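You operate a simulated robot arm through the tools that you are given. There is no shell and no other tool. Be economical: measure what you need, move in short steps, check, and stop when the job is done.

You run a simulated robot arm. Do the job below in one go: nothing can be reset, and whatever is moved stays where it is left.

## Task
Put the dough ball and the sugar tin in the big bowl.
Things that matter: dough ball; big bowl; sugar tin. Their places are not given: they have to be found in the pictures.

Only the result counts: the job must be done as asked and must still hold three seconds after the hand-in. Knocking over, shifting, dropping, spilling or breaking anything else fails it.

## Robot
A 7-joint arm with a two-finger parallel gripper, fixed in place. Base frame: the origin is at the foot of the arm, x ahead of it, y to its left, z up; the work surface is at about z = 0. Readings come in m, degrees, newtons and seconds.
With the tool pointing down near the work surface it reaches from about 0.22 to 0.58 m from the base axis. Its first joint turns from -66.0 to 66.0 degrees. Payload 2.5 kg.
Tool frame: the origin (TCP) lies between the finger pads and is the grasp point; the fingertips stand 0.023 m ahead of it; z points along the fingers, y is the line along which they close. The gripper opens to 0.094 m. The fingers are 0.038 m wide and 0.01 m thick; the gripper's body (0.054 by 0.096 m) begins 0.039 m behind the TCP.
Orientation is that of the tool frame in the base frame, as [roll, pitch, yaw] about the fixed x, y, z axes, in that order (R = Rz(yaw) Ry(pitch) Rx(roll)). With the fingers straight down and closing along the base's y, the tool's x points along the base's -x, its y along +y and its z along -z.

## Interface
- The arm moves only by the tool arm_command. Its argument "commands" is a list of rows, each a list of 7 numbers: the shift along the base's x, y, z in m, then the turn, a rotation vector about the base's x, y, z in degrees, then the finger opening in m, from 0 to 0.094. In form: [[tx, ty, tz, rx, ry, rz, grip], ...]. A call has 1 to 10 rows; each row is the pose to reach, as a shift and turn from the pose commanded when the call began. Each row takes 0.2 s and may step no farther than 0.05 m and 8.6 degrees from the row before; otherwise, or with a gripper value out of range, the whole call is refused. A pose out of reach is approached as far as the arm can. The call stops where the force on the tool passes 40 N (or 10 N more than at its start, if that is more) or the arm is blocked; 0.2 s more then pass. The fingers move at their own pace (about 0.108 m/s each) and stop on an object; they squeeze with about 30 N. The grip force told is the motor's: it shows also when the fingers shut on nothing. Time passes only in rows, and 0.2 s behind the last, so rows that repeat a pose let the fingers close. It gives the time, the measured TCP pose, the force on the tool (base axes), the opening and the grip force at its end, in the units of the frame above (readings bear some noise), and new pictures: "views" is both (left out), scene, wrist or none.
- Cameras (640 x 400 px; columns grow to the right, rows downward): "scene" is fixed at [0.1177, -0.398, 0.5587]; the picture's right is [0.87, -0.49, 0.00], its down [-0.26, -0.47, -0.84] and it looks along [0.42, 0.74, -0.54] (base axes); focal length 319 px, centre (320, 200). "wrist" rides on the gripper at [-0.039, 0, -0.044] in the tool frame; the picture's right is [0.00, -1.00, 0.00], its down [0.97, 0.00, -0.24] and it looks along [0.24, 0.00, 0.97] (tool axes); focal length 218 px, centre (320, 200).
- probe_pixels(camera, pixels): for up to 12 pixels [column, row] of the newest picture of that camera ("zoom" is the newest enlarged one), the place [x, y, z] in the base frame of the surface seen there, good to about 0.002 m, but the place of the scene camera against the robot may be out by one fixed shift of up to 0.018 m in any direction. It takes no simulated time.
- close_up(camera, box): a new picture of the part [left, top, right, bottom] of that camera's present view, enlarged. It takes no simulated time.
- close_job(): hands the job in; it is judged then, once.

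Keep the steps short. Do not move on a guess: measure, check each grasp and each placing, and mend mistakes. In all there are 60 turns and 120 pictures (those below and enlarged ones count). Leave the gripper open and the arm clear of the work at the hand-in unless told otherwise, and finish with a single line.

The tools are called after "Emit:" as a command line: name --pt "numbers of a row" for each row, then --argument value for the rest, lists and objects as JSON in quotes. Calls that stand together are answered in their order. arm_command: Moves the arm, as the interface text tells. Its arguments: {"type":"object","properties":{"commands":{"type":"array","items":{"type":"array","items":{"type":"number"}}},"views":{"type":"string","enum":["both","scene","wrist","none"]}},"required":["commands"]} The other tools are called the same way: probe_pixels (camera, pixels) gives the place of the surface under pixels of a picture; close_up (camera, box) takes an enlarged picture of a part of a camera's view; close_job () hands the job in.

At the start:

```text
t: 0.0
tcp_pos: [0.3415, 0.0612, 0.3858]
tool_rot: [-180.0, 0.0, -180.0]
contact_force: [0.1, 0.1, -0.1]
finger_gap: 0.094
gripper_force: 0.1
```

scene: 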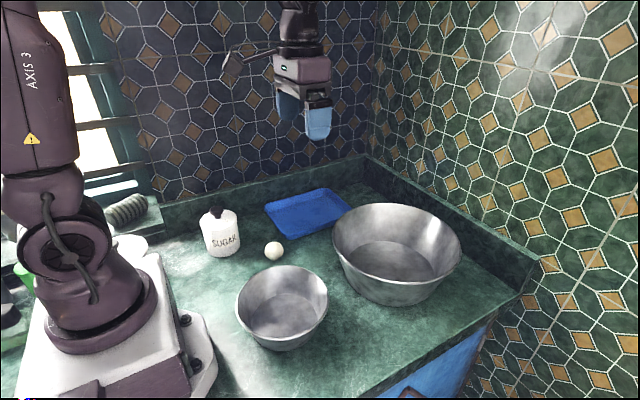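
wrist: 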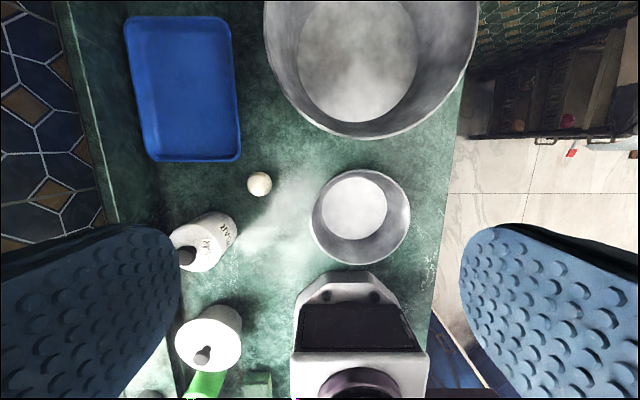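

I see the dough ball at wrist (259,184), the sugar tin near (205,243), the big bowl at (365,60) and a small bowl at (360,215). First I'll probe these in both pictures.

Emit:
probe_pixels --camera "wrist" --pixels '[[259, 184], [259, 196], [247, 184], [271, 184], [187, 256], [205, 243], [225, 232], [365, 60], [365, 130], [268, 60], [476, 30], [245, 215]]'

Emit:
probe_pixels --camera "scene" --pixels '[[274, 249], [274, 243], [216, 211], [222, 235], [224, 253], [395, 260], [397, 283], [335, 235], [460, 250], [400, 204], [282, 310], [205, 228]]'

Emit:
close_up --camera "scene" --box '[180, 190, 300, 265]'

Emit:
close_up --camera "wrist" --box '[150, 160, 310, 260]'

```text
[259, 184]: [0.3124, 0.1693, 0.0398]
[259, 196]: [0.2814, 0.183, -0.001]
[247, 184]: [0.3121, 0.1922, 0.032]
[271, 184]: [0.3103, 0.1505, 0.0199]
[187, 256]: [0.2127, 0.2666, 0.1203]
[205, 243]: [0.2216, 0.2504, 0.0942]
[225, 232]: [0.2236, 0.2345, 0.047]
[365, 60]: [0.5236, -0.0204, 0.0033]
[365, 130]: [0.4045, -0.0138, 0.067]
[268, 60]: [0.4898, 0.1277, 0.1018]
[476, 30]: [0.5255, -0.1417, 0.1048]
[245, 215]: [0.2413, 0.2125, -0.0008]
```

```text
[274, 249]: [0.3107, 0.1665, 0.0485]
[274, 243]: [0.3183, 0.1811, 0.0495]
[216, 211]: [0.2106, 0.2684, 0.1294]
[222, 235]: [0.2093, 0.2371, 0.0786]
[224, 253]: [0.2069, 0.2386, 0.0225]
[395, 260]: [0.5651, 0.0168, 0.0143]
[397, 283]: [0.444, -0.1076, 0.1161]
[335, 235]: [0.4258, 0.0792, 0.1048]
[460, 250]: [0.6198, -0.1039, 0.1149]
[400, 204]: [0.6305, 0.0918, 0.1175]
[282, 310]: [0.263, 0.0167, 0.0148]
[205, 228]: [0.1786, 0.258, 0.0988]
```

```text
5.33 times, centred on (240, 228) of scene
```

zoom: 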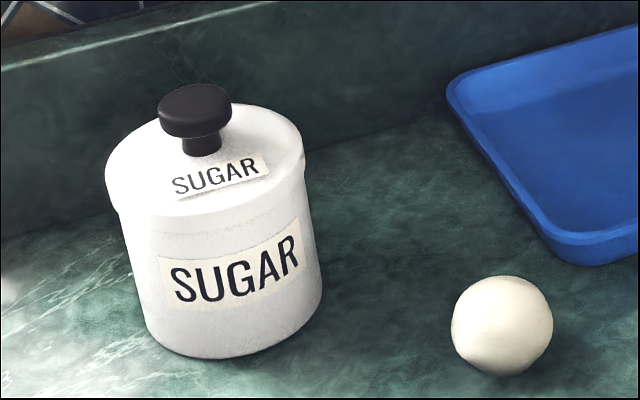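

```text
4.00 times, centred on (230, 210) of wrist
```

zoom: 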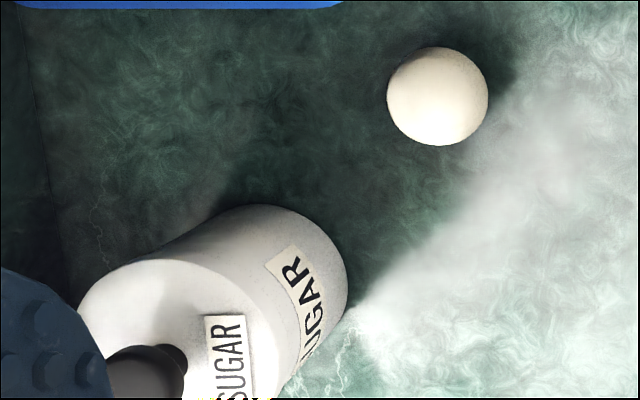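

The ball centre is near (0.308, 0.172, 0.02). The tin axis is near (0.21, 0.265), with its lid at about 0.09 and its knob at about 0.12. The tin looks close to the full jaw width, so I'll move above it for a better measurement.

Emit:
arm_command --pt "-0.022 0.036 -0.01 0 0 0 0.094" --pt "-0.044 0.072 -0.02 0 0 0 0.094" --pt "-0.066 0.108 -0.03 0 0 0 0.094" --pt "-0.088 0.144 -0.04 0 0 0 0.094" --pt "-0.11 0.18 -0.05 0 0 0 0.094" --pt "-0.11 0.18 -0.05 0 0 0 0.094"

```text
t: 1.4
tcp_pos: [0.2287, 0.2393, 0.335]
tool_rot: [-180.0, 0.1, 180.0]
contact_force: [-1.1, -1.0, 0.6]
finger_gap: 0.094
gripper_force: 0.1
```

scene: 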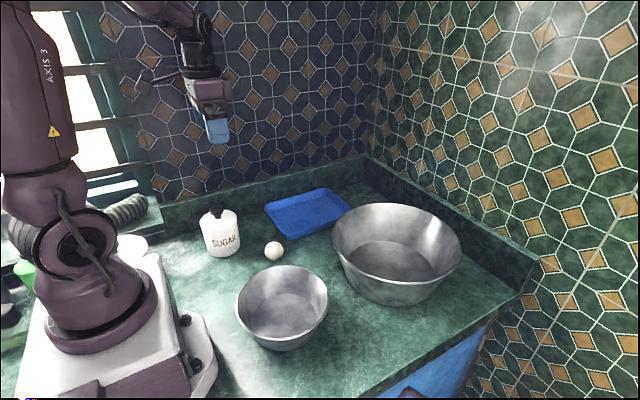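
wrist: 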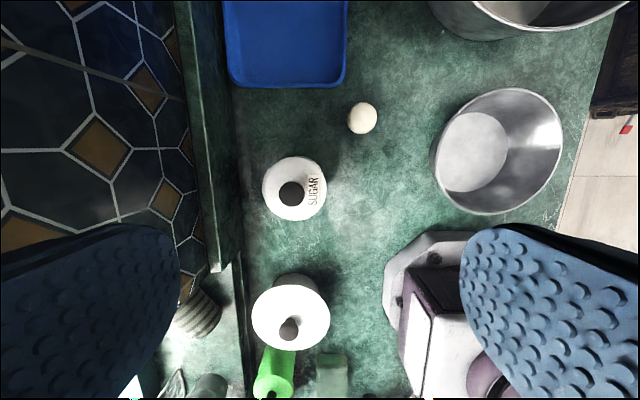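

The tin is now seen almost from the top at (294,188). I'll enlarge it and probe its edges, along with the wall lip and the other jar.

Emit:
close_up --camera "wrist" --box '[230, 130, 390, 230]'

Emit:
probe_pixels --camera "wrist" --pixels '[[265, 188], [323, 188], [294, 160], [294, 218], [290, 193], [310, 165], [215, 190], [237, 190], [290, 325], [285, 276], [320, 210], [362, 118]]'

```text
4.00 times, centred on (310, 180) of wrist
```

zoom: 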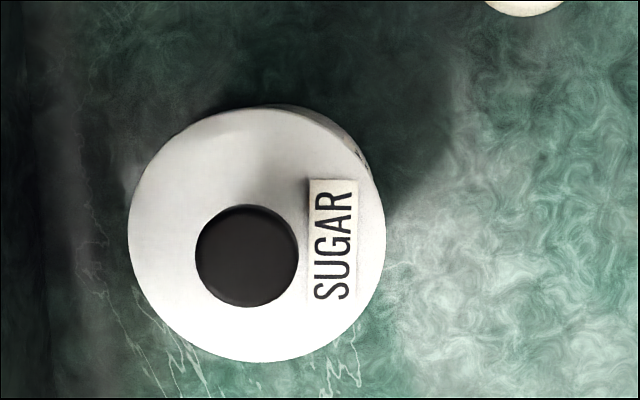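

```text
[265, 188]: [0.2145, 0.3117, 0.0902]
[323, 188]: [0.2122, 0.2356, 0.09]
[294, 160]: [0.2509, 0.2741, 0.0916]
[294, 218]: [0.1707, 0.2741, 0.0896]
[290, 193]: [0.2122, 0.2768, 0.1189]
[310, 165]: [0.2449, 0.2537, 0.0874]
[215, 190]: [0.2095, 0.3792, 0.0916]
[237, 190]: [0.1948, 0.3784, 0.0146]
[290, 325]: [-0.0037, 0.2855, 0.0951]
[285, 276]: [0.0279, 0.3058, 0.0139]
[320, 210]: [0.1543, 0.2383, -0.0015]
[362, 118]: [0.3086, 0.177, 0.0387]
```

The lid spans x 0.170–0.251 and y 0.234–0.313, so it is about 0.08 wide and centred at (0.211, 0.2735). The knob top is at 0.119, which limits how deep the hand can go. I'll look closely at the lid seam before choosing the grip.

Emit:
close_up --camera "scene" --box '[190, 198, 254, 262]'

```text
6.25 times, centred on (222, 230) of scene
```

zoom: 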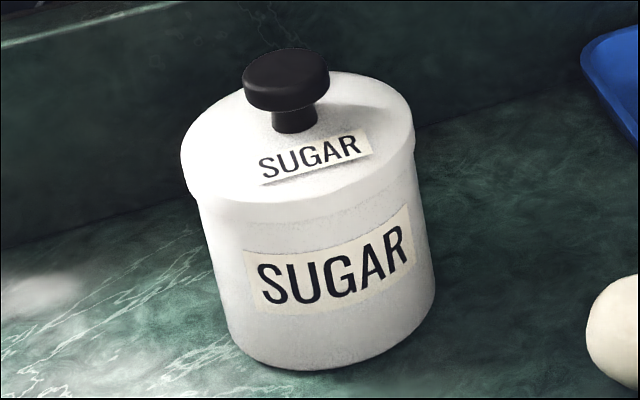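

The lid overhangs by 1–2 mm and may be loose, so I'll lift only a little at first and check whether the whole tin comes up. First I'll hover with the TCP over (0.211, 0.2735) at z≈0.15.

Emit:
arm_command --pt "-0.01 0.016 -0.02 0 0 0 0.094" --pt "-0.0195 0.033 -0.06 0 0 0 0.094" --pt "-0.0195 0.033 -0.1 0 0 0 0.094" --pt "-0.0195 0.033 -0.14 0 0 0 0.094" --pt "-0.0195 0.033 -0.175 0 0 0 0.094" --pt "-0.0195 0.033 -0.185 0 0 0 0.094" --pt "-0.0195 0.033 -0.185 0 0 0 0.094"

```text
t: 3.0
tcp_pos: [0.2136, 0.2699, 0.1492]
tool_rot: [-180.0, 0.1, -180.0]
contact_force: [0.4, 0.8, 0.9]
finger_gap: 0.0941
gripper_force: 0.0
```

scene: 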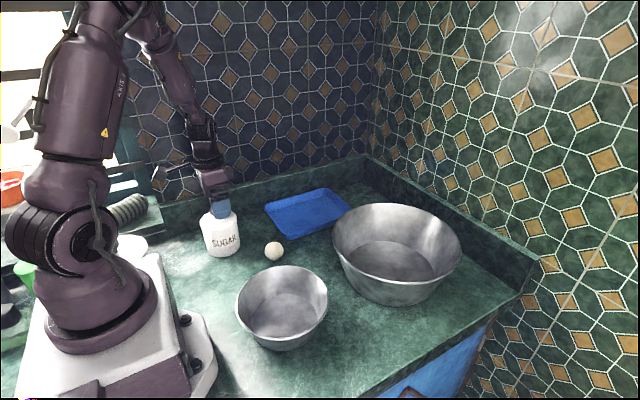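
wrist: 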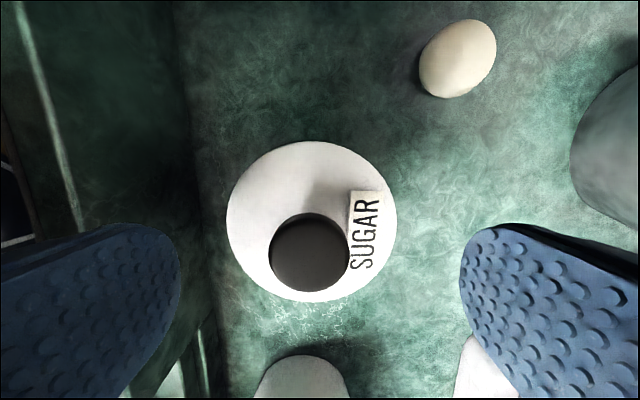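

Now I'll probe the lid edges from close up.

Emit:
probe_pixels --camera "wrist" --pixels '[[230, 222], [393, 222], [312, 144], [312, 299], [310, 252], [273, 252], [347, 252], [312, 214], [312, 288]]'

```text
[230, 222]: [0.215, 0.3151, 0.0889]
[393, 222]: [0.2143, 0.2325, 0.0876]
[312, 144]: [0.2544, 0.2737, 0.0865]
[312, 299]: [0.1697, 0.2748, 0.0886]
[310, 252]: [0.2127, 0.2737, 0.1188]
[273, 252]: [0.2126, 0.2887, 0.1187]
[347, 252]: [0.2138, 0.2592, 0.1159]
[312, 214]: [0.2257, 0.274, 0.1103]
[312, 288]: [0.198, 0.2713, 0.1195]
```

The lid centre is at (0.2125, 0.274), and the measured TCP is 4 mm short of it in y. In the picture the lid is centred at column 311 instead of 320, which agrees. I'll correct that, come down to just above the lid and check.

Emit:
arm_command --pt "-0.001 0.004 0 0 0 0 0.094" --pt "-0.001 0.004 -0.015 0 0 0 0.094" --pt "-0.001 0.004 -0.03 0 0 0 0.094" --pt "-0.001 0.004 -0.03 0 0 0 0.094" --views "wrist"

```text
t: 4.0
tcp_pos: [0.2111, 0.2766, 0.1193]
tool_rot: [179.9, 0.0, 180.0]
contact_force: [0.4, -0.4, 0.2]
finger_gap: 0.0941
gripper_force: 0.2
```

wrist: 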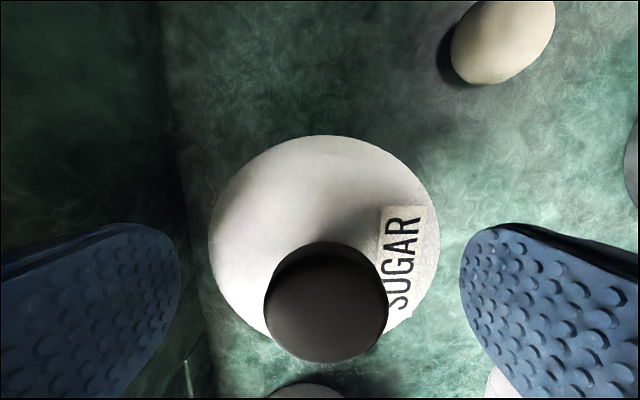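

The lid is now centred at column 323, about 1 mm off. I'll go down to TCP z≈0.085, which leaves the knob about 4 mm under the palm.

Emit:
arm_command --pt "0.001 -0.001 -0.012 0 0 0 0.094" --pt "0.001 -0.001 -0.024 0 0 0 0.094" --pt "0.001 -0.001 -0.034 0 0 0 0.094" --pt "0.001 -0.001 -0.034 0 0 0 0.094"

```text
t: 5.0
tcp_pos: [0.2129, 0.2767, 0.087]
tool_rot: [-180.0, -0.1, 180.0]
contact_force: [0.6, -0.2, -0.5]
finger_gap: 0.0941
gripper_force: 0.0
```

scene: 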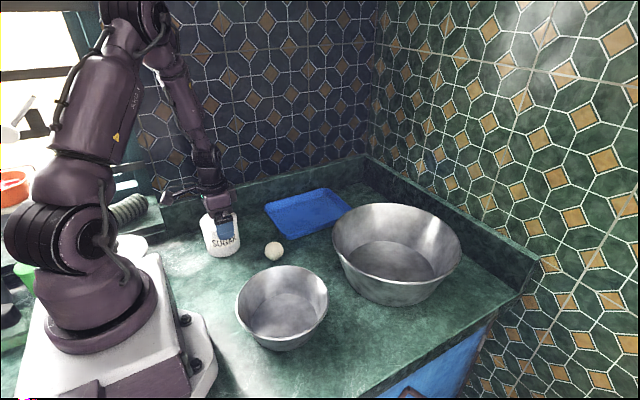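
wrist: 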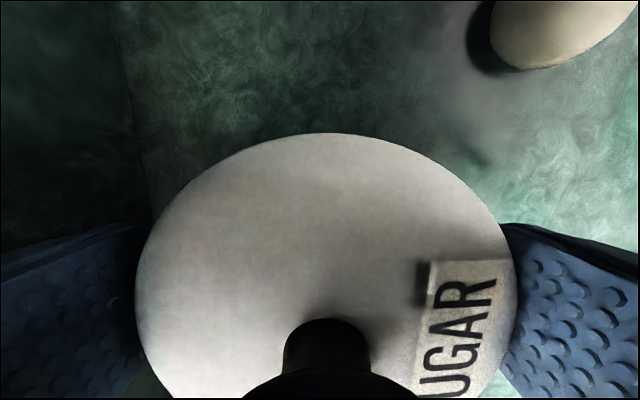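

The fingers straddle the lid cleanly. I'll close the grip and let it settle.

Emit:
arm_command --pt "0 0 -0.002 0 0 0 0.086" --pt "0 0 -0.002 0 0 0 0.08" --pt "0 0 -0.002 0 0 0 0.07" --pt "0 0 -0.002 0 0 0 0.07"

```text
t: 6.0
tcp_pos: [0.2122, 0.2754, 0.0855]
tool_rot: [-180.0, 0.1, 180.0]
contact_force: [-0.2, -8.1, 25.2]
finger_gap: 0.0872
gripper_force: 29.9
```

scene: 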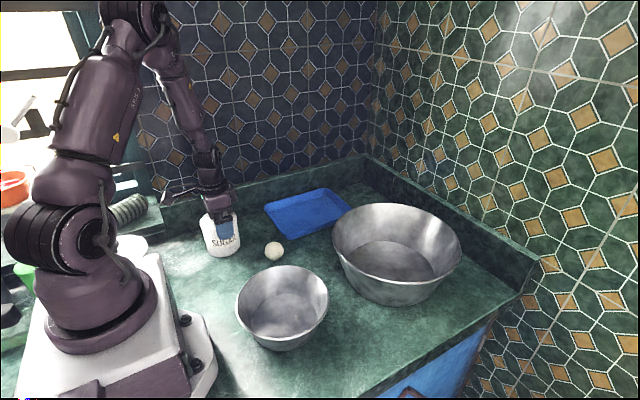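
wrist: 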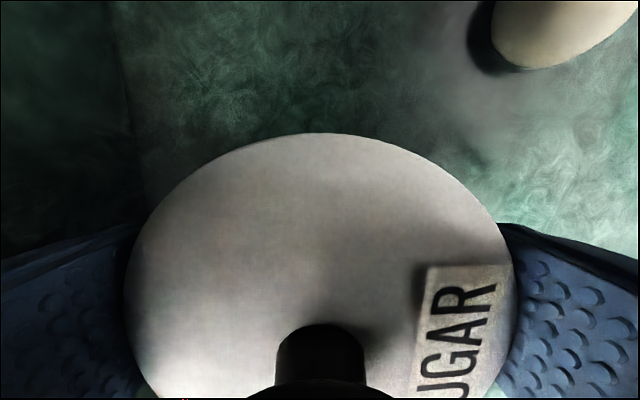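

The grip stopped at 0.087 with 30 N of squeeze, and there is 25 N upward on the tool, possibly the palm against the knob. I'll lift by 8 mm and see whether the whole tin follows.

Emit:
arm_command --pt "0 0 0.002 0 0 0 0.07" --pt "0 0 0.005 0 0 0 0.07" --pt "0 0 0.01 0 0 0 0.07"

Emit:
close_up --camera "scene" --box '[190, 198, 254, 262]'

```text
t: 6.8
tcp_pos: [0.2125, 0.2746, 0.0939]
tool_rot: [-179.9, -0.1, 180.0]
contact_force: [-0.9, 0.6, -3.0]
finger_gap: 0.0874
gripper_force: 30.1
```

scene: 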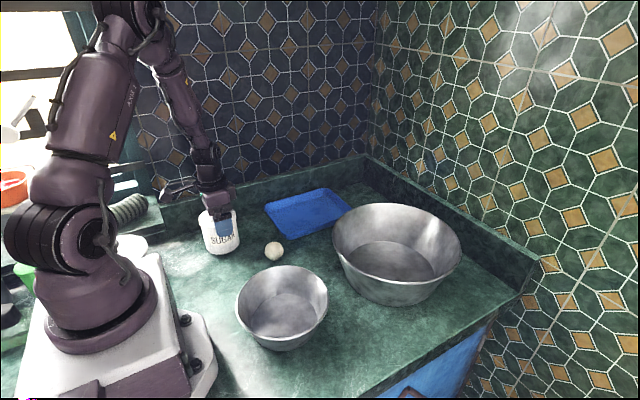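
wrist: 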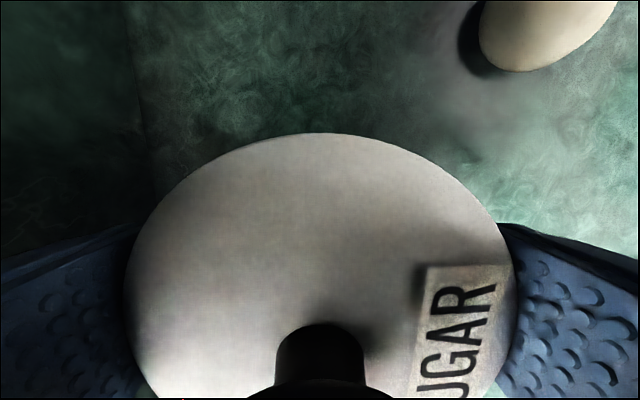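

```text
6.25 times, centred on (222, 230) of scene
```

zoom: 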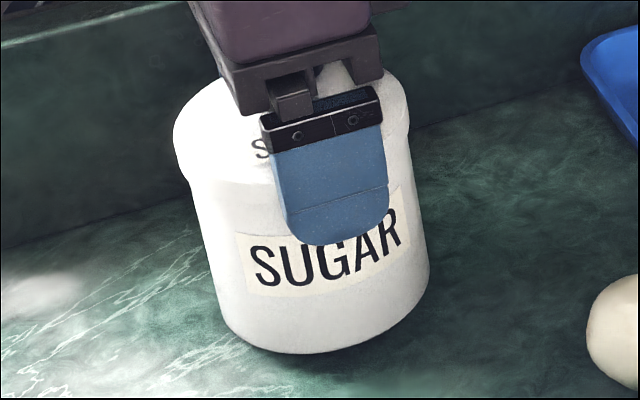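

The whole tin rose: its bottom moved from row 370 to row 352 of the zoom with the lid in place, and the weight is about 3 N. I'll raise it well above the bowl rim.

Emit:
arm_command --pt "0 0 0.02 0 0 0 0.07" --pt "0 0 0.045 0 0 0 0.07" --pt "0 0 0.075 0 0 0 0.07" --pt "0 0 0.105 0 0 0 0.07" --pt "0 0 0.135 0 0 0 0.07" --pt "0 0 0.165 0 0 0 0.07" --pt "0 0 0.175 0 0 0 0.07" --views "scene"

Emit:
arm_command --pt "0.028 -0.025 0 0 0 0 0.07" --pt "0.056 -0.05 0 0 0 0 0.07" --pt "0.084 -0.075 0 0 0 0 0.07" --pt "0.112 -0.1 0 0 0 0 0.07" --pt "0.14 -0.125 0 0 0 0 0.07" --pt "0.168 -0.15 0 0 0 0 0.07" --pt "0.196 -0.175 0 0 0 0 0.07" --pt "0.224 -0.2 0 0 0 0 0.07" --pt "0.245 -0.219 0 0 0 0 0.07" --pt "0.245 -0.219 0 0 0 0 0.07"

```text
t: 8.4
tcp_pos: [0.2118, 0.2765, 0.2708]
tool_rot: [-179.9, 0.0, -180.0]
contact_force: [0.0, -0.8, -4.1]
finger_gap: 0.0867
gripper_force: 30.1
```

scene: 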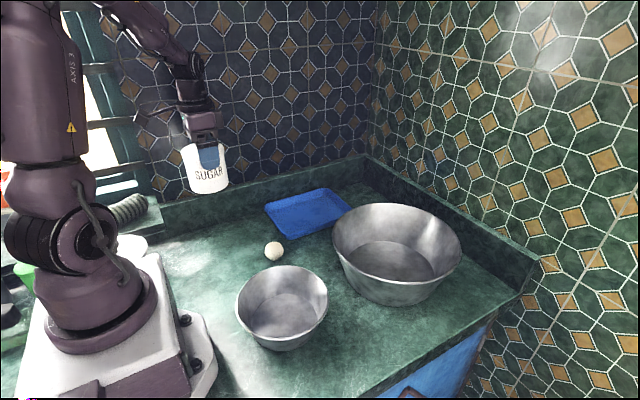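

```text
t: 10.6
tcp_pos: [0.4561, 0.058, 0.2681]
tool_rot: [179.9, 0.0, -179.9]
contact_force: [0.1, 0.5, -3.6]
finger_gap: 0.087
gripper_force: 30.0
```

scene: 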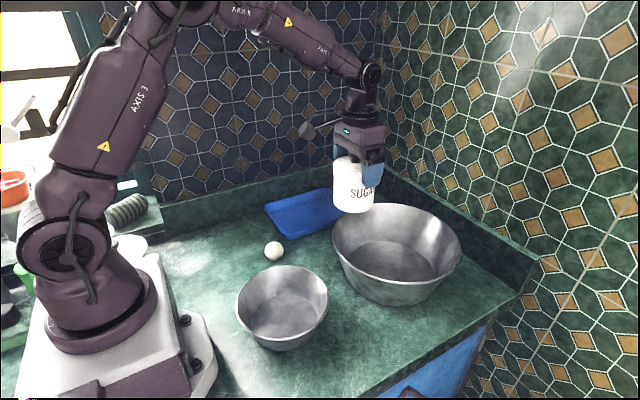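
wrist: 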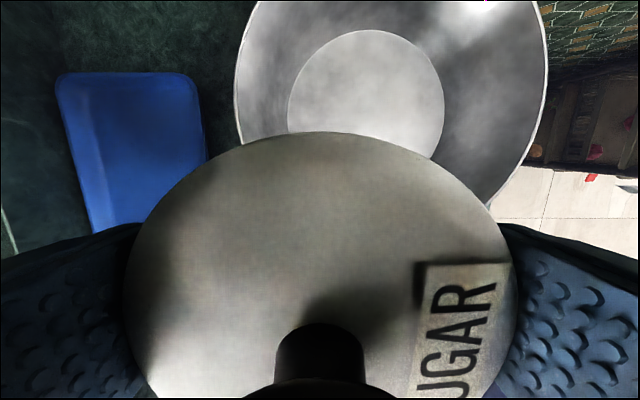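

The tin is still held firmly and the bowl is clearly in view. I'll probe the bowl's floor and rim from the wrist picture.

Emit:
probe_pixels --camera "wrist" --pixels '[[366, 32], [291, 100], [442, 100], [366, 100], [237, 100], [546, 100], [240, 60], [540, 140], [250, 20], [505, 190], [300, 128], [435, 140]]'

Emit:
probe_pixels --camera "scene" --pixels '[[333, 240], [461, 240], [400, 204], [380, 270], [395, 278], [431, 262], [350, 262], [395, 283]]'

```text
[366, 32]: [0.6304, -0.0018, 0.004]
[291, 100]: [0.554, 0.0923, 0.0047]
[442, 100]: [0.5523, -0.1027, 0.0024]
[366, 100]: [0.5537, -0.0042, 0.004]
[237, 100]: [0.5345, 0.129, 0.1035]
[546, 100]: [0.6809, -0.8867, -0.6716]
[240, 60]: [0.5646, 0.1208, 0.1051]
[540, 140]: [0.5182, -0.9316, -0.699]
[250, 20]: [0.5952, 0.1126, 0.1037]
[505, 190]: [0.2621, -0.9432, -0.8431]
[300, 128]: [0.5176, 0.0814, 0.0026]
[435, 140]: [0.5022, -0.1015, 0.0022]
```

```text
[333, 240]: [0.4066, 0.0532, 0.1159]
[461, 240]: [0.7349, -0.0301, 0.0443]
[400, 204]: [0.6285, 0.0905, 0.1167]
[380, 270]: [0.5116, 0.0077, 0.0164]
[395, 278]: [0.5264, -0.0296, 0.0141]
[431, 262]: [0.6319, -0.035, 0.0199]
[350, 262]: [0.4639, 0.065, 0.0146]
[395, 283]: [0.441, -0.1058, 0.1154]
```

The bowl floor is centred near (0.53, -0.005) with a radius of about 0.1, at z 0.004, and the rim is at 0.104. I'll set the tin left of centre at (0.53, 0.037), which leaves room for the ball on the right. First I'll go over and partly down.

Emit:
arm_command --pt "0.037 -0.01 0 0 0 0 0.07" --pt "0.074 -0.021 0 0 0 0 0.07" --pt "0.074 -0.021 0 0 0 0 0.07" --pt "0.074 -0.021 -0.04 0 0 0 0.07" --pt "0.074 -0.021 -0.08 0 0 0 0.07" --pt "0.074 -0.021 -0.12 0 0 0 0.07" --pt "0.074 -0.021 -0.14 0 0 0 0.07" --pt "0.074 -0.021 -0.14 0 0 0 0.07"

```text
t: 12.4
tcp_pos: [0.531, 0.0347, 0.1275]
tool_rot: [-180.0, 0.0, 180.0]
contact_force: [0.1, 0.4, -2.7]
finger_gap: 0.087
gripper_force: 29.8
```

scene: 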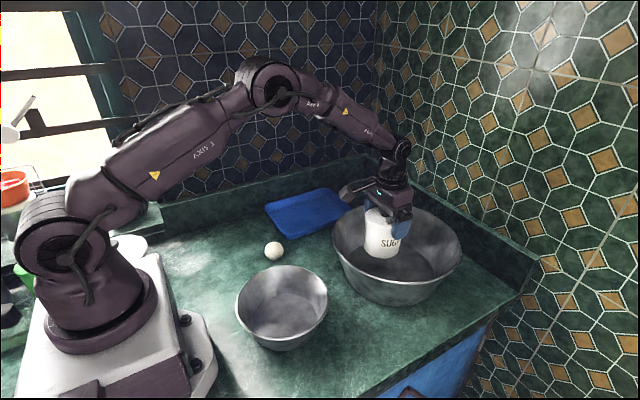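
wrist: 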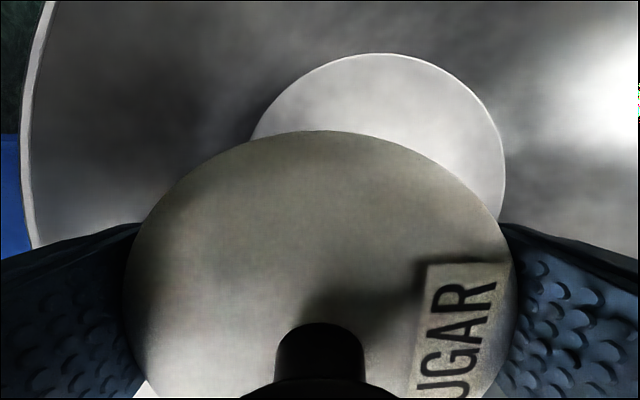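

The tin is inside the rim and not touching anything. I'll check the floor edge near the tin before lowering further.

Emit:
probe_pixels --camera "wrist" --pixels '[[265, 120], [380, 58], [500, 160], [240, 120], [200, 140], [100, 140], [30, 150], [430, 120]]'

```text
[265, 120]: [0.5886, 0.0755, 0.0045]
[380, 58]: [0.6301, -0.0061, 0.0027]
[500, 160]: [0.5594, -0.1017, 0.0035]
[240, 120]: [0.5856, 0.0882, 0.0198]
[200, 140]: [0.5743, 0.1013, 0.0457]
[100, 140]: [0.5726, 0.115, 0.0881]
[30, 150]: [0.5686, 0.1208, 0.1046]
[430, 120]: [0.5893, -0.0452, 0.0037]
```

The floor extends to radius 0.1, and the tin's base will only reach about 0.082. I'll lower it gently to the floor.

Emit:
arm_command --pt "0 0 -0.015 0 0 0 0.07" --pt "0 0 -0.028 0 0 0 0.07" --pt "0 0 -0.033 0 0 0 0.07" --pt "0 0 -0.036 0 0 0 0.07" --pt "0 0 -0.036 0 0 0 0.07" --views "scene"

Emit:
close_up --camera "scene" --box '[330, 180, 470, 310]'

```text
t: 13.6
tcp_pos: [0.5308, 0.0349, 0.0923]
tool_rot: [-180.0, 0.1, -180.0]
contact_force: [0.3, 0.7, -4.1]
finger_gap: 0.0867
gripper_force: 29.9
```

scene: 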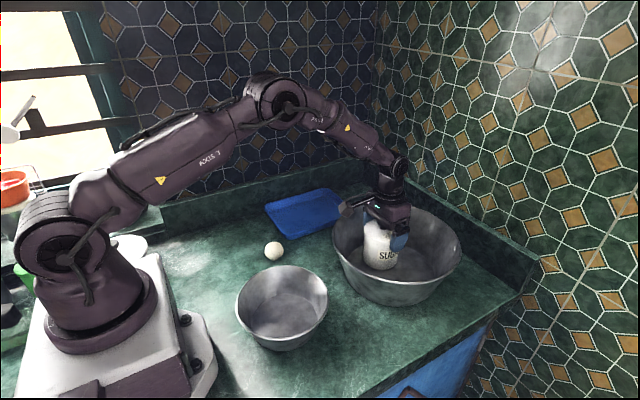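

```text
3.08 times, centred on (400, 245) of scene
```

zoom: 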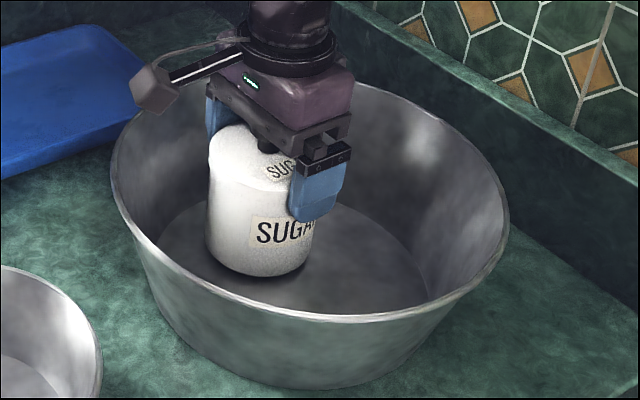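

It's still carrying about 4 N, so the tin isn't touching yet. I'll lower in 1 mm steps until the weight comes off.

Emit:
arm_command --pt "0 0 -0.001 0 0 0 0.07" --pt "0 0 -0.002 0 0 0 0.07" --pt "0 0 -0.003 0 0 0 0.07" --pt "0 0 -0.003 0 0 0 0.07" --views "none"

Emit:
probe_pixels --camera "zoom" --pixels '[[155, 88], [155, 108], [180, 85], [300, 18], [320, 85], [260, 165]]'

```text
t: 14.6
tcp_pos: [0.5313, 0.0354, 0.0902]
tool_rot: [-179.9, 0.0, -180.0]
contact_force: [-0.2, -0.5, -2.9]
finger_gap: 0.0869
gripper_force: 29.8
```

```text
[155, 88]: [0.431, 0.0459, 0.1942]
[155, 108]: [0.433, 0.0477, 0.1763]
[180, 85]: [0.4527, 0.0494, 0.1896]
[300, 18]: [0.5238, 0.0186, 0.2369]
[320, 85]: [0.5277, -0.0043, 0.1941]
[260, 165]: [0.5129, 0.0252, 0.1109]
```

Still hanging, at about 3 N. I'll keep going in small steps.

Emit:
arm_command --pt "0 0 -0.001 0 0 0 0.07" --pt "0 0 -0.002 0 0 0 0.07" --pt "0 0 -0.003 0 0 0 0.07" --pt "0 0 -0.003 0 0 0 0.07" --views "none"

```text
t: 15.6
tcp_pos: [0.5316, 0.0371, 0.0883]
tool_rot: [180.0, 0.1, 180.0]
contact_force: [-6.3, -0.2, 15.0]
finger_gap: 0.0868
gripper_force: 29.9
```

The force has turned to +15 N, so the tin is resting on the floor. I'll back off 1 mm, open the fingers evenly, then rise straight up.

Emit:
arm_command --pt "0 0 0.001 0 0 0 0.07" --pt "0 0 0.001 0 0 0 0.094" --pt "0 0 0.001 0 0 0 0.094" --pt "0 0 0.001 0 0 0 0.094" --views "both"

```text
t: 16.6
tcp_pos: [0.5304, 0.037, 0.0879]
tool_rot: [-180.0, 0.0, 180.0]
contact_force: [0.7, -0.7, 0.0]
finger_gap: 0.0939
gripper_force: 0.1
```

scene: 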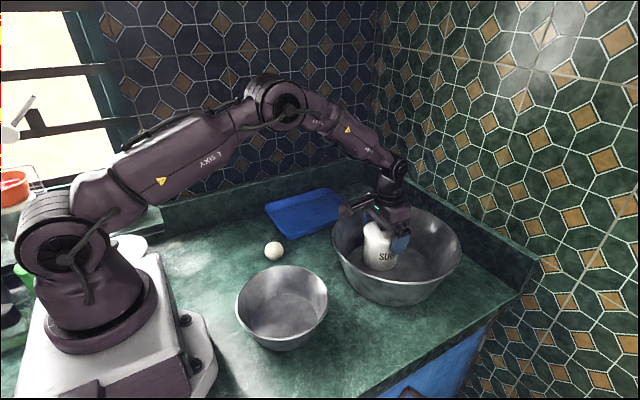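
wrist: 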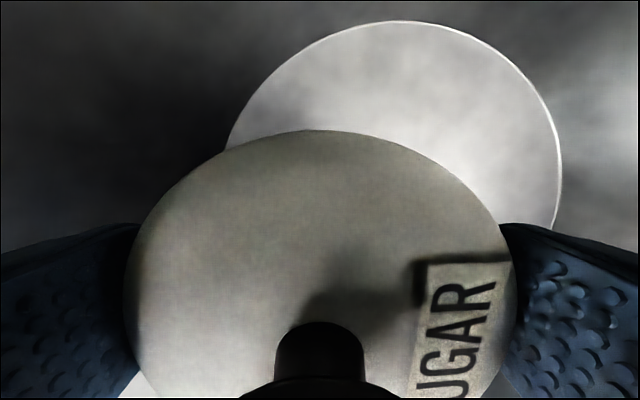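

It's released. I'll rise slowly, straight up.

Emit:
arm_command --pt "0 0 0.01 0 0 0 0.094" --pt "0 0 0.025 0 0 0 0.094" --pt "0 0 0.045 0 0 0 0.094" --pt "0 0 0.08 0 0 0 0.094" --pt "0 0 0.12 0 0 0 0.094" --pt "0 0 0.16 0 0 0 0.094" --pt "0 0 0.17 0 0 0 0.094"

```text
t: 18.2
tcp_pos: [0.5306, 0.0363, 0.2607]
tool_rot: [-180.0, 0.0, -179.9]
contact_force: [0.5, 0.2, 0.5]
finger_gap: 0.0941
gripper_force: 0.0
```

scene: 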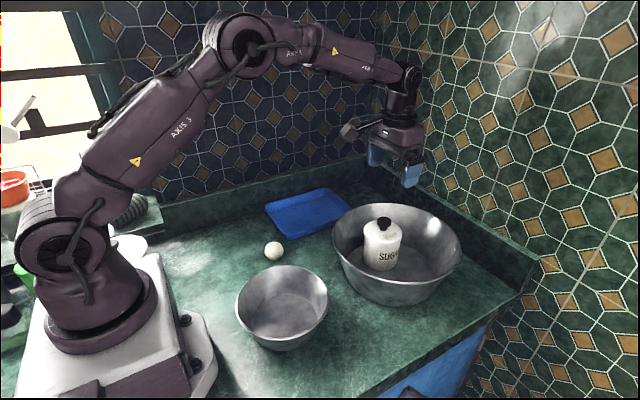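
wrist: 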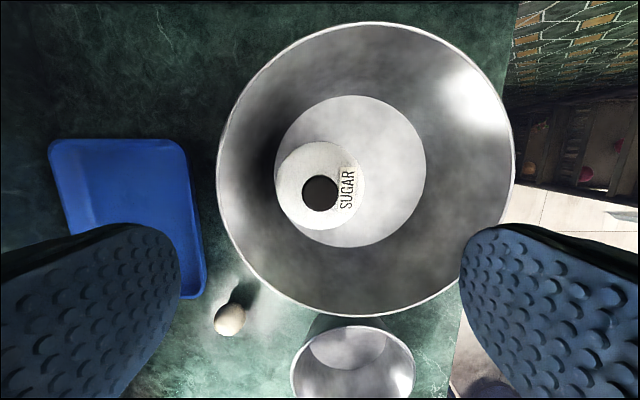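

The tin stands upright in the bowl. Next I'll move above the ball at (0.309, 0.172) with a moderate opening.

Emit:
arm_command --pt "-0.037 0.023 0 0 0 0 0.08" --pt "-0.074 0.046 0 0 0 0 0.08" --pt "-0.111 0.069 0 0 0 0 0.08" --pt "-0.148 0.091 0 0 0 0 0.08" --pt "-0.185 0.114 0 0 0 0 0.08" --pt "-0.221 0.136 -0.02 0 0 0 0.08" --pt "-0.221 0.136 -0.06 0 0 0 0.08" --pt "-0.221 0.136 -0.1 0 0 0 0.08" --pt "-0.221 0.136 -0.13 0 0 0 0.08" --pt "-0.221 0.136 -0.13 0 0 0 0.08"

```text
t: 20.4
tcp_pos: [0.3113, 0.1727, 0.1284]
tool_rot: [180.0, 0.0, -180.0]
contact_force: [0.1, 0.1, -0.4]
finger_gap: 0.0801
gripper_force: 0.0
```

scene: 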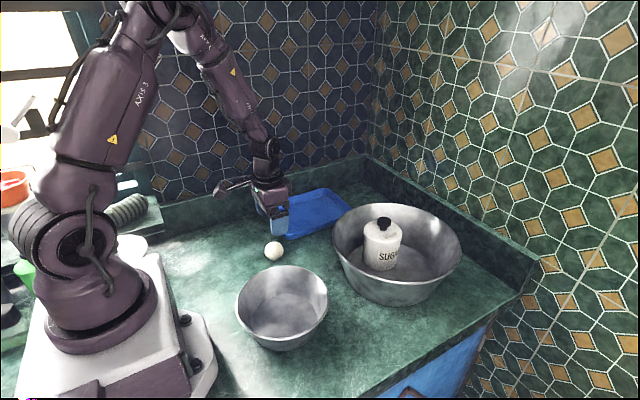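
wrist: 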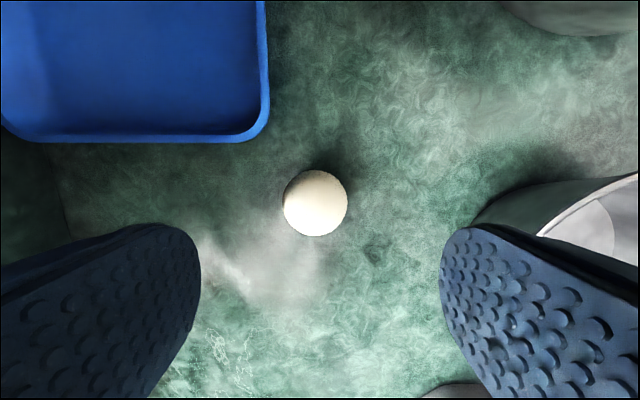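

Emit:
probe_pixels --camera "wrist" --pixels '[[315, 203], [286, 203], [345, 203], [315, 174], [315, 232], [266, 100], [240, 138], [475, 215], [540, 230], [560, 210]]'

```text
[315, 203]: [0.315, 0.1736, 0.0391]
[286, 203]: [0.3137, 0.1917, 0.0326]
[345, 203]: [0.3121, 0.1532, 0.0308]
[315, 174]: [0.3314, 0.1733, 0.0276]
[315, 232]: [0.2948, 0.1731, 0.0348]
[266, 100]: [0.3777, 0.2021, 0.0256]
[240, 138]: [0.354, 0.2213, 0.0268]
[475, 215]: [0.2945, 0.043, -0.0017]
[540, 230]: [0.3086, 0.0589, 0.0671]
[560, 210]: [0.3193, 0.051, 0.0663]
```

The ball centre is (0.312, 0.173), about 0.041 wide. The fingers will clear both the tray and the small bowl, so I'll descend to TCP z≈0.027.

Emit:
arm_command --pt "0.001 0.001 -0.04 0 0 0 0.075" --pt "0.001 0.001 -0.075 0 0 0 0.075" --pt "0.001 0.001 -0.095 0 0 0 0.075" --pt "0.001 0.001 -0.102 0 0 0 0.075" --pt "0.001 0.001 -0.102 0 0 0 0.075" --views "wrist"

```text
t: 21.6
tcp_pos: [0.3126, 0.1736, 0.0248]
tool_rot: [-179.9, 0.0, 180.0]
contact_force: [0.5, 0.5, 0.3]
finger_gap: 0.0753
gripper_force: 0.0
```

wrist: 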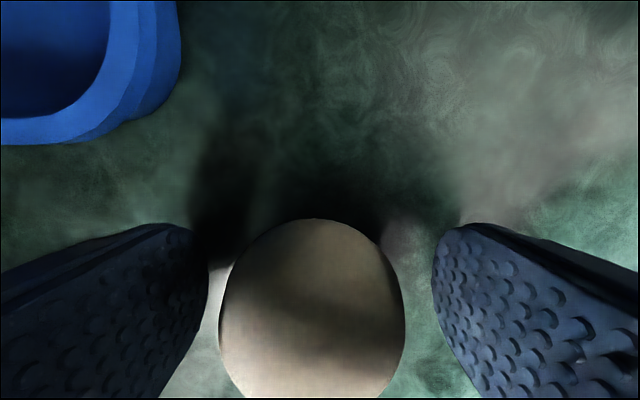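

The ball sits centred between the fingers with no contact. I'll close gently, then lift a little.

Emit:
arm_command --pt "0 0 0 0 0 0 0.055" --pt "0 0 0 0 0 0 0.045" --pt "0 0 0 0 0 0 0.036" --pt "0 0 0 0 0 0 0.036" --pt "0 0 0 0 0 0 0.036" --pt "0 0 0.015 0 0 0 0.036" --pt "0 0 0.03 0 0 0 0.036"

```text
t: 23.2
tcp_pos: [0.3117, 0.1741, 0.0558]
tool_rot: [180.0, 0.0, 179.9]
contact_force: [-0.2, -0.4, -0.2]
finger_gap: 0.0454
gripper_force: 30.0
```

scene: 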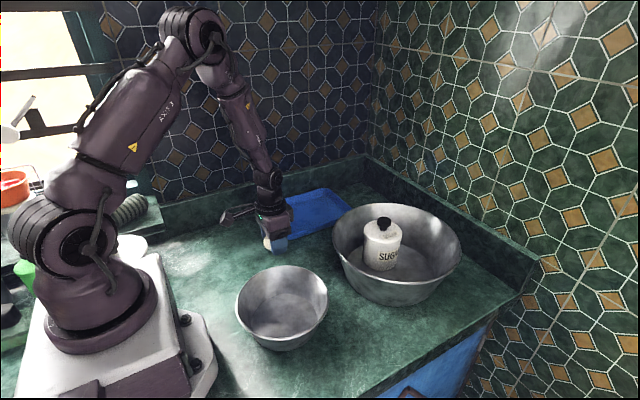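
wrist: 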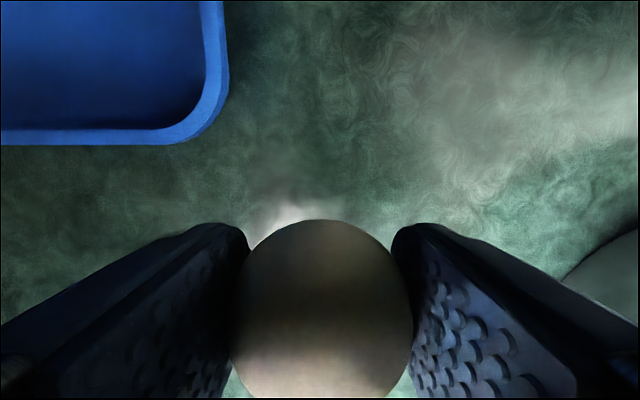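

The ball is held (gap 0.045, 30 N). I'll lift it high and carry it toward the bowl's right side, to (0.53, -0.06).

Emit:
arm_command --pt "0 0 0.04 0 0 0 0.036" --pt "0 0 0.08 0 0 0 0.036" --pt "0 0 0.12 0 0 0 0.036" --pt "0 0 0.16 0 0 0 0.036" --pt "0 0 0.2 0 0 0 0.036" --pt "0.03 -0.032 0.2 0 0 0 0.036" --pt "0.06 -0.064 0.2 0 0 0 0.036" --pt "0.09 -0.096 0.2 0 0 0 0.036" --pt "0.12 -0.128 0.2 0 0 0 0.036" --views "none"

Emit:
arm_command --pt "0.025 -0.027 0 0 0 0 0.036" --pt "0.05 -0.054 0 0 0 0 0.036" --pt "0.075 -0.081 0 0 0 0 0.036" --pt "0.098 -0.107 0 0 0 0 0.036" --pt "0.098 -0.107 0 0 0 0 0.036"

```text
t: 25.2
tcp_pos: [0.4314, 0.0445, 0.2565]
tool_rot: [180.0, 0.0, 180.0]
contact_force: [0.4, -0.6, -0.3]
finger_gap: 0.0454
gripper_force: 30.3
```

```text
t: 26.4
tcp_pos: [0.5294, -0.0616, 0.2568]
tool_rot: [-180.0, 0.1, -180.0]
contact_force: [-0.9, -0.2, -0.4]
finger_gap: 0.0451
gripper_force: 30.5
```

scene: 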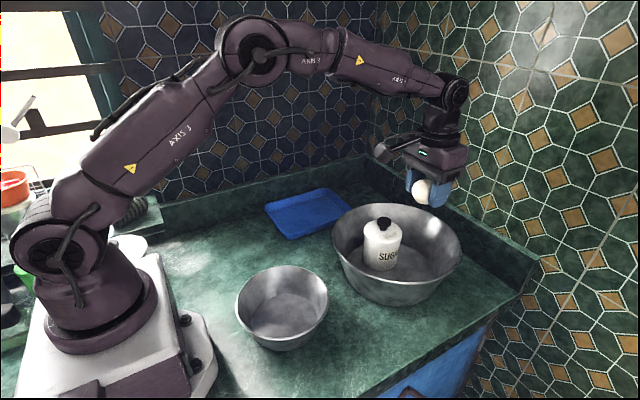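
wrist: 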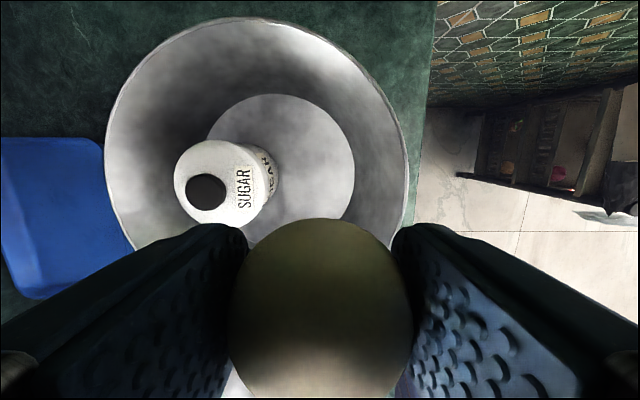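

Before lowering I'll check the tin's place and the right rim from here.

Emit:
probe_pixels --camera "wrist" --pixels '[[207, 197], [260, 200], [250, 215], [404, 150], [400, 200], [350, 195], [107, 150], [310, 180]]'

```text
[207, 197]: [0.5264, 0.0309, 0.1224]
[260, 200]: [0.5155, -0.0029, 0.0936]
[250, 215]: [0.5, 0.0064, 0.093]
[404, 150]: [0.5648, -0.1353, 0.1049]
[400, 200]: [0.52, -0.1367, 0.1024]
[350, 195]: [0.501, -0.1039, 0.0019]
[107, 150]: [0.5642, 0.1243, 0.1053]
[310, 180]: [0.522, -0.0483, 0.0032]
```

The tin's right edge is at y≈-0.006 and the right rim is at -0.137. Going down at y=-0.066 clears both, so I'll lower to TCP z≈0.065.

Emit:
arm_command --pt "0 -0.004 0 0 0 0 0.036" --pt "0 -0.004 -0.04 0 0 0 0.036" --pt "0 -0.004 -0.08 0 0 0 0.036" --pt "0 -0.004 -0.11 0 0 0 0.036" --pt "0 -0.004 -0.14 0 0 0 0.036" --pt "0 -0.004 -0.17 0 0 0 0.036" --pt "0 -0.004 -0.191 0 0 0 0.036" --pt "0 -0.004 -0.191 0 0 0 0.036"

Emit:
close_up --camera "scene" --box '[330, 180, 470, 310]'

```text
t: 28.2
tcp_pos: [0.5304, -0.0664, 0.0658]
tool_rot: [179.9, 0.1, -180.0]
contact_force: [-0.4, 0.0, 0.2]
finger_gap: 0.0453
gripper_force: 29.5
```

scene: 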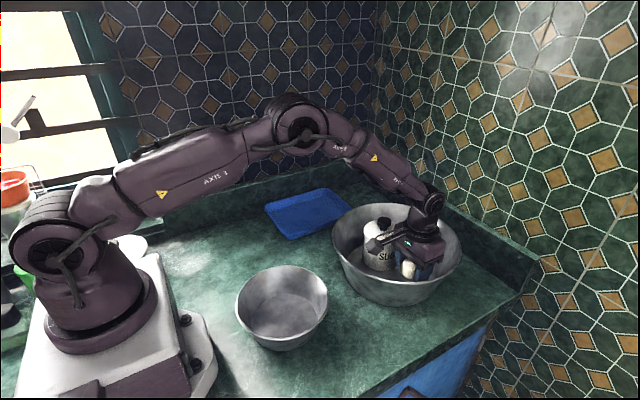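
wrist: 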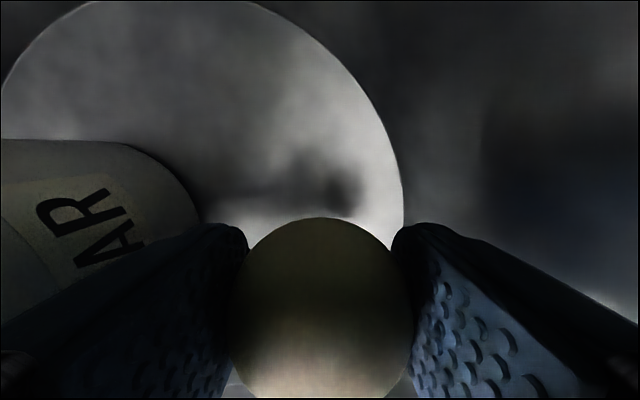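

```text
3.08 times, centred on (400, 245) of scene
```

zoom: 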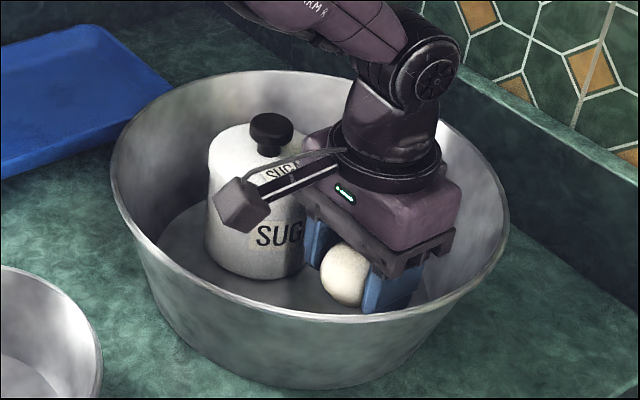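

No contact anywhere. I'll go 12 mm lower, then open only as far as 0.058 so the ball drops from a small height.

Emit:
arm_command --pt "0 0 -0.006 0 0 0 0.036" --pt "0 0 -0.012 0 0 0 0.036" --pt "0 0 -0.012 0 0 0 0.048" --pt "0 0 -0.012 0 0 0 0.058" --pt "0 0 -0.012 0 0 0 0.058" --pt "0 0 -0.012 0 0 0 0.058" --pt "0 0 -0.012 0 0 0 0.058"

Emit:
close_up --camera "scene" --box '[330, 180, 470, 310]'

```text
t: 29.8
tcp_pos: [0.5293, -0.0653, 0.0538]
tool_rot: [179.9, 0.0, -180.0]
contact_force: [-0.9, -0.3, -0.8]
finger_gap: 0.0579
gripper_force: 0.0
```

scene: 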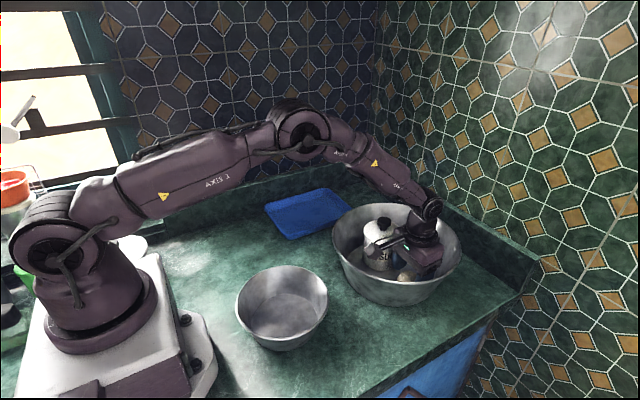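
wrist: 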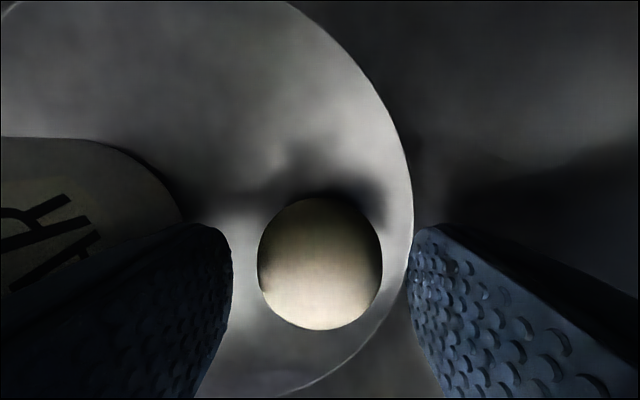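

```text
3.08 times, centred on (400, 245) of scene
```

zoom: 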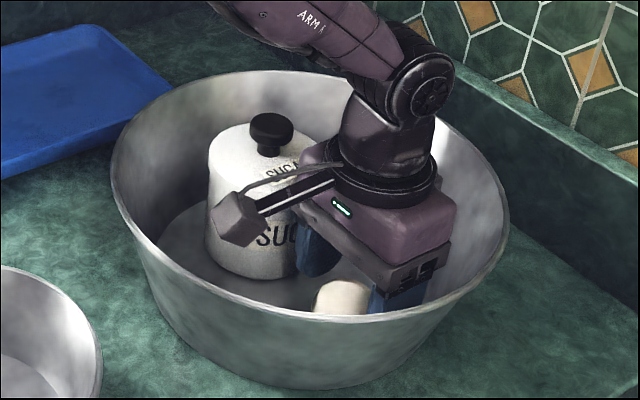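

The ball has dropped onto the bowl floor. I'll rise straight up and then retreat toward the base, high above everything.

Emit:
arm_command --pt "0 0 0.02 0 0 0 0.058" --pt "0 0 0.05 0 0 0 0.058" --pt "0 0 0.09 0 0 0 0.058" --pt "0 0 0.13 0 0 0 0.058" --pt "0 0 0.17 0 0 0 0.058" --pt "0 0 0.21 0 0 0 0.058" --pt "0 0 0.24 0 0 0 0.08" --pt "-0.04 0 0.25 0 0 0 0.094" --pt "-0.08 0 0.25 0 0 0 0.094" --pt "-0.1 0 0.25 0 0 0 0.094"

Emit:
close_up --camera "scene" --box '[330, 180, 470, 310]'

```text
t: 32.0
tcp_pos: [0.4294, -0.0666, 0.3033]
tool_rot: [-179.9, 0.0, -180.0]
contact_force: [0.2, 0.9, -0.3]
finger_gap: 0.0941
gripper_force: 0.1
```

scene: 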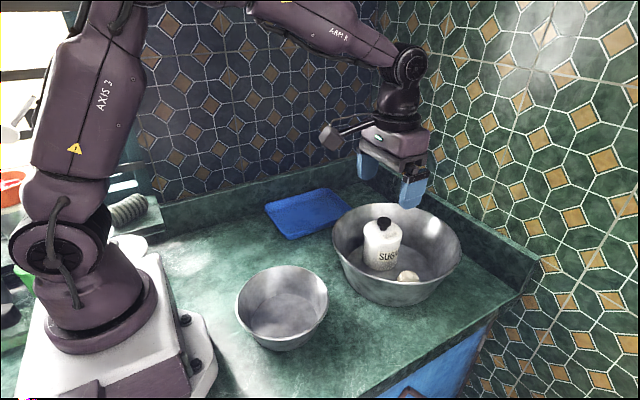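
wrist: 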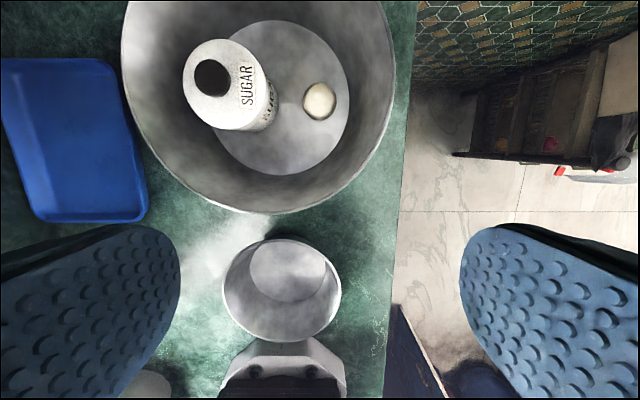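

```text
3.08 times, centred on (400, 245) of scene
```

zoom: 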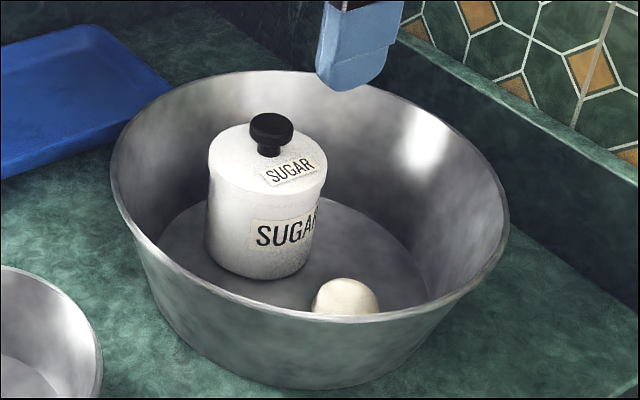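

The tin (upright) and the ball both rest in the big bowl. The tray and the small bowl haven't moved, the gripper is open, and the arm is clear. I'm handing in.

Emit:
close_job

```text
The job is handed in.
```

The dough ball and the sugar tin are both in the big bowl, with nothing else moved, and the job is handed in.
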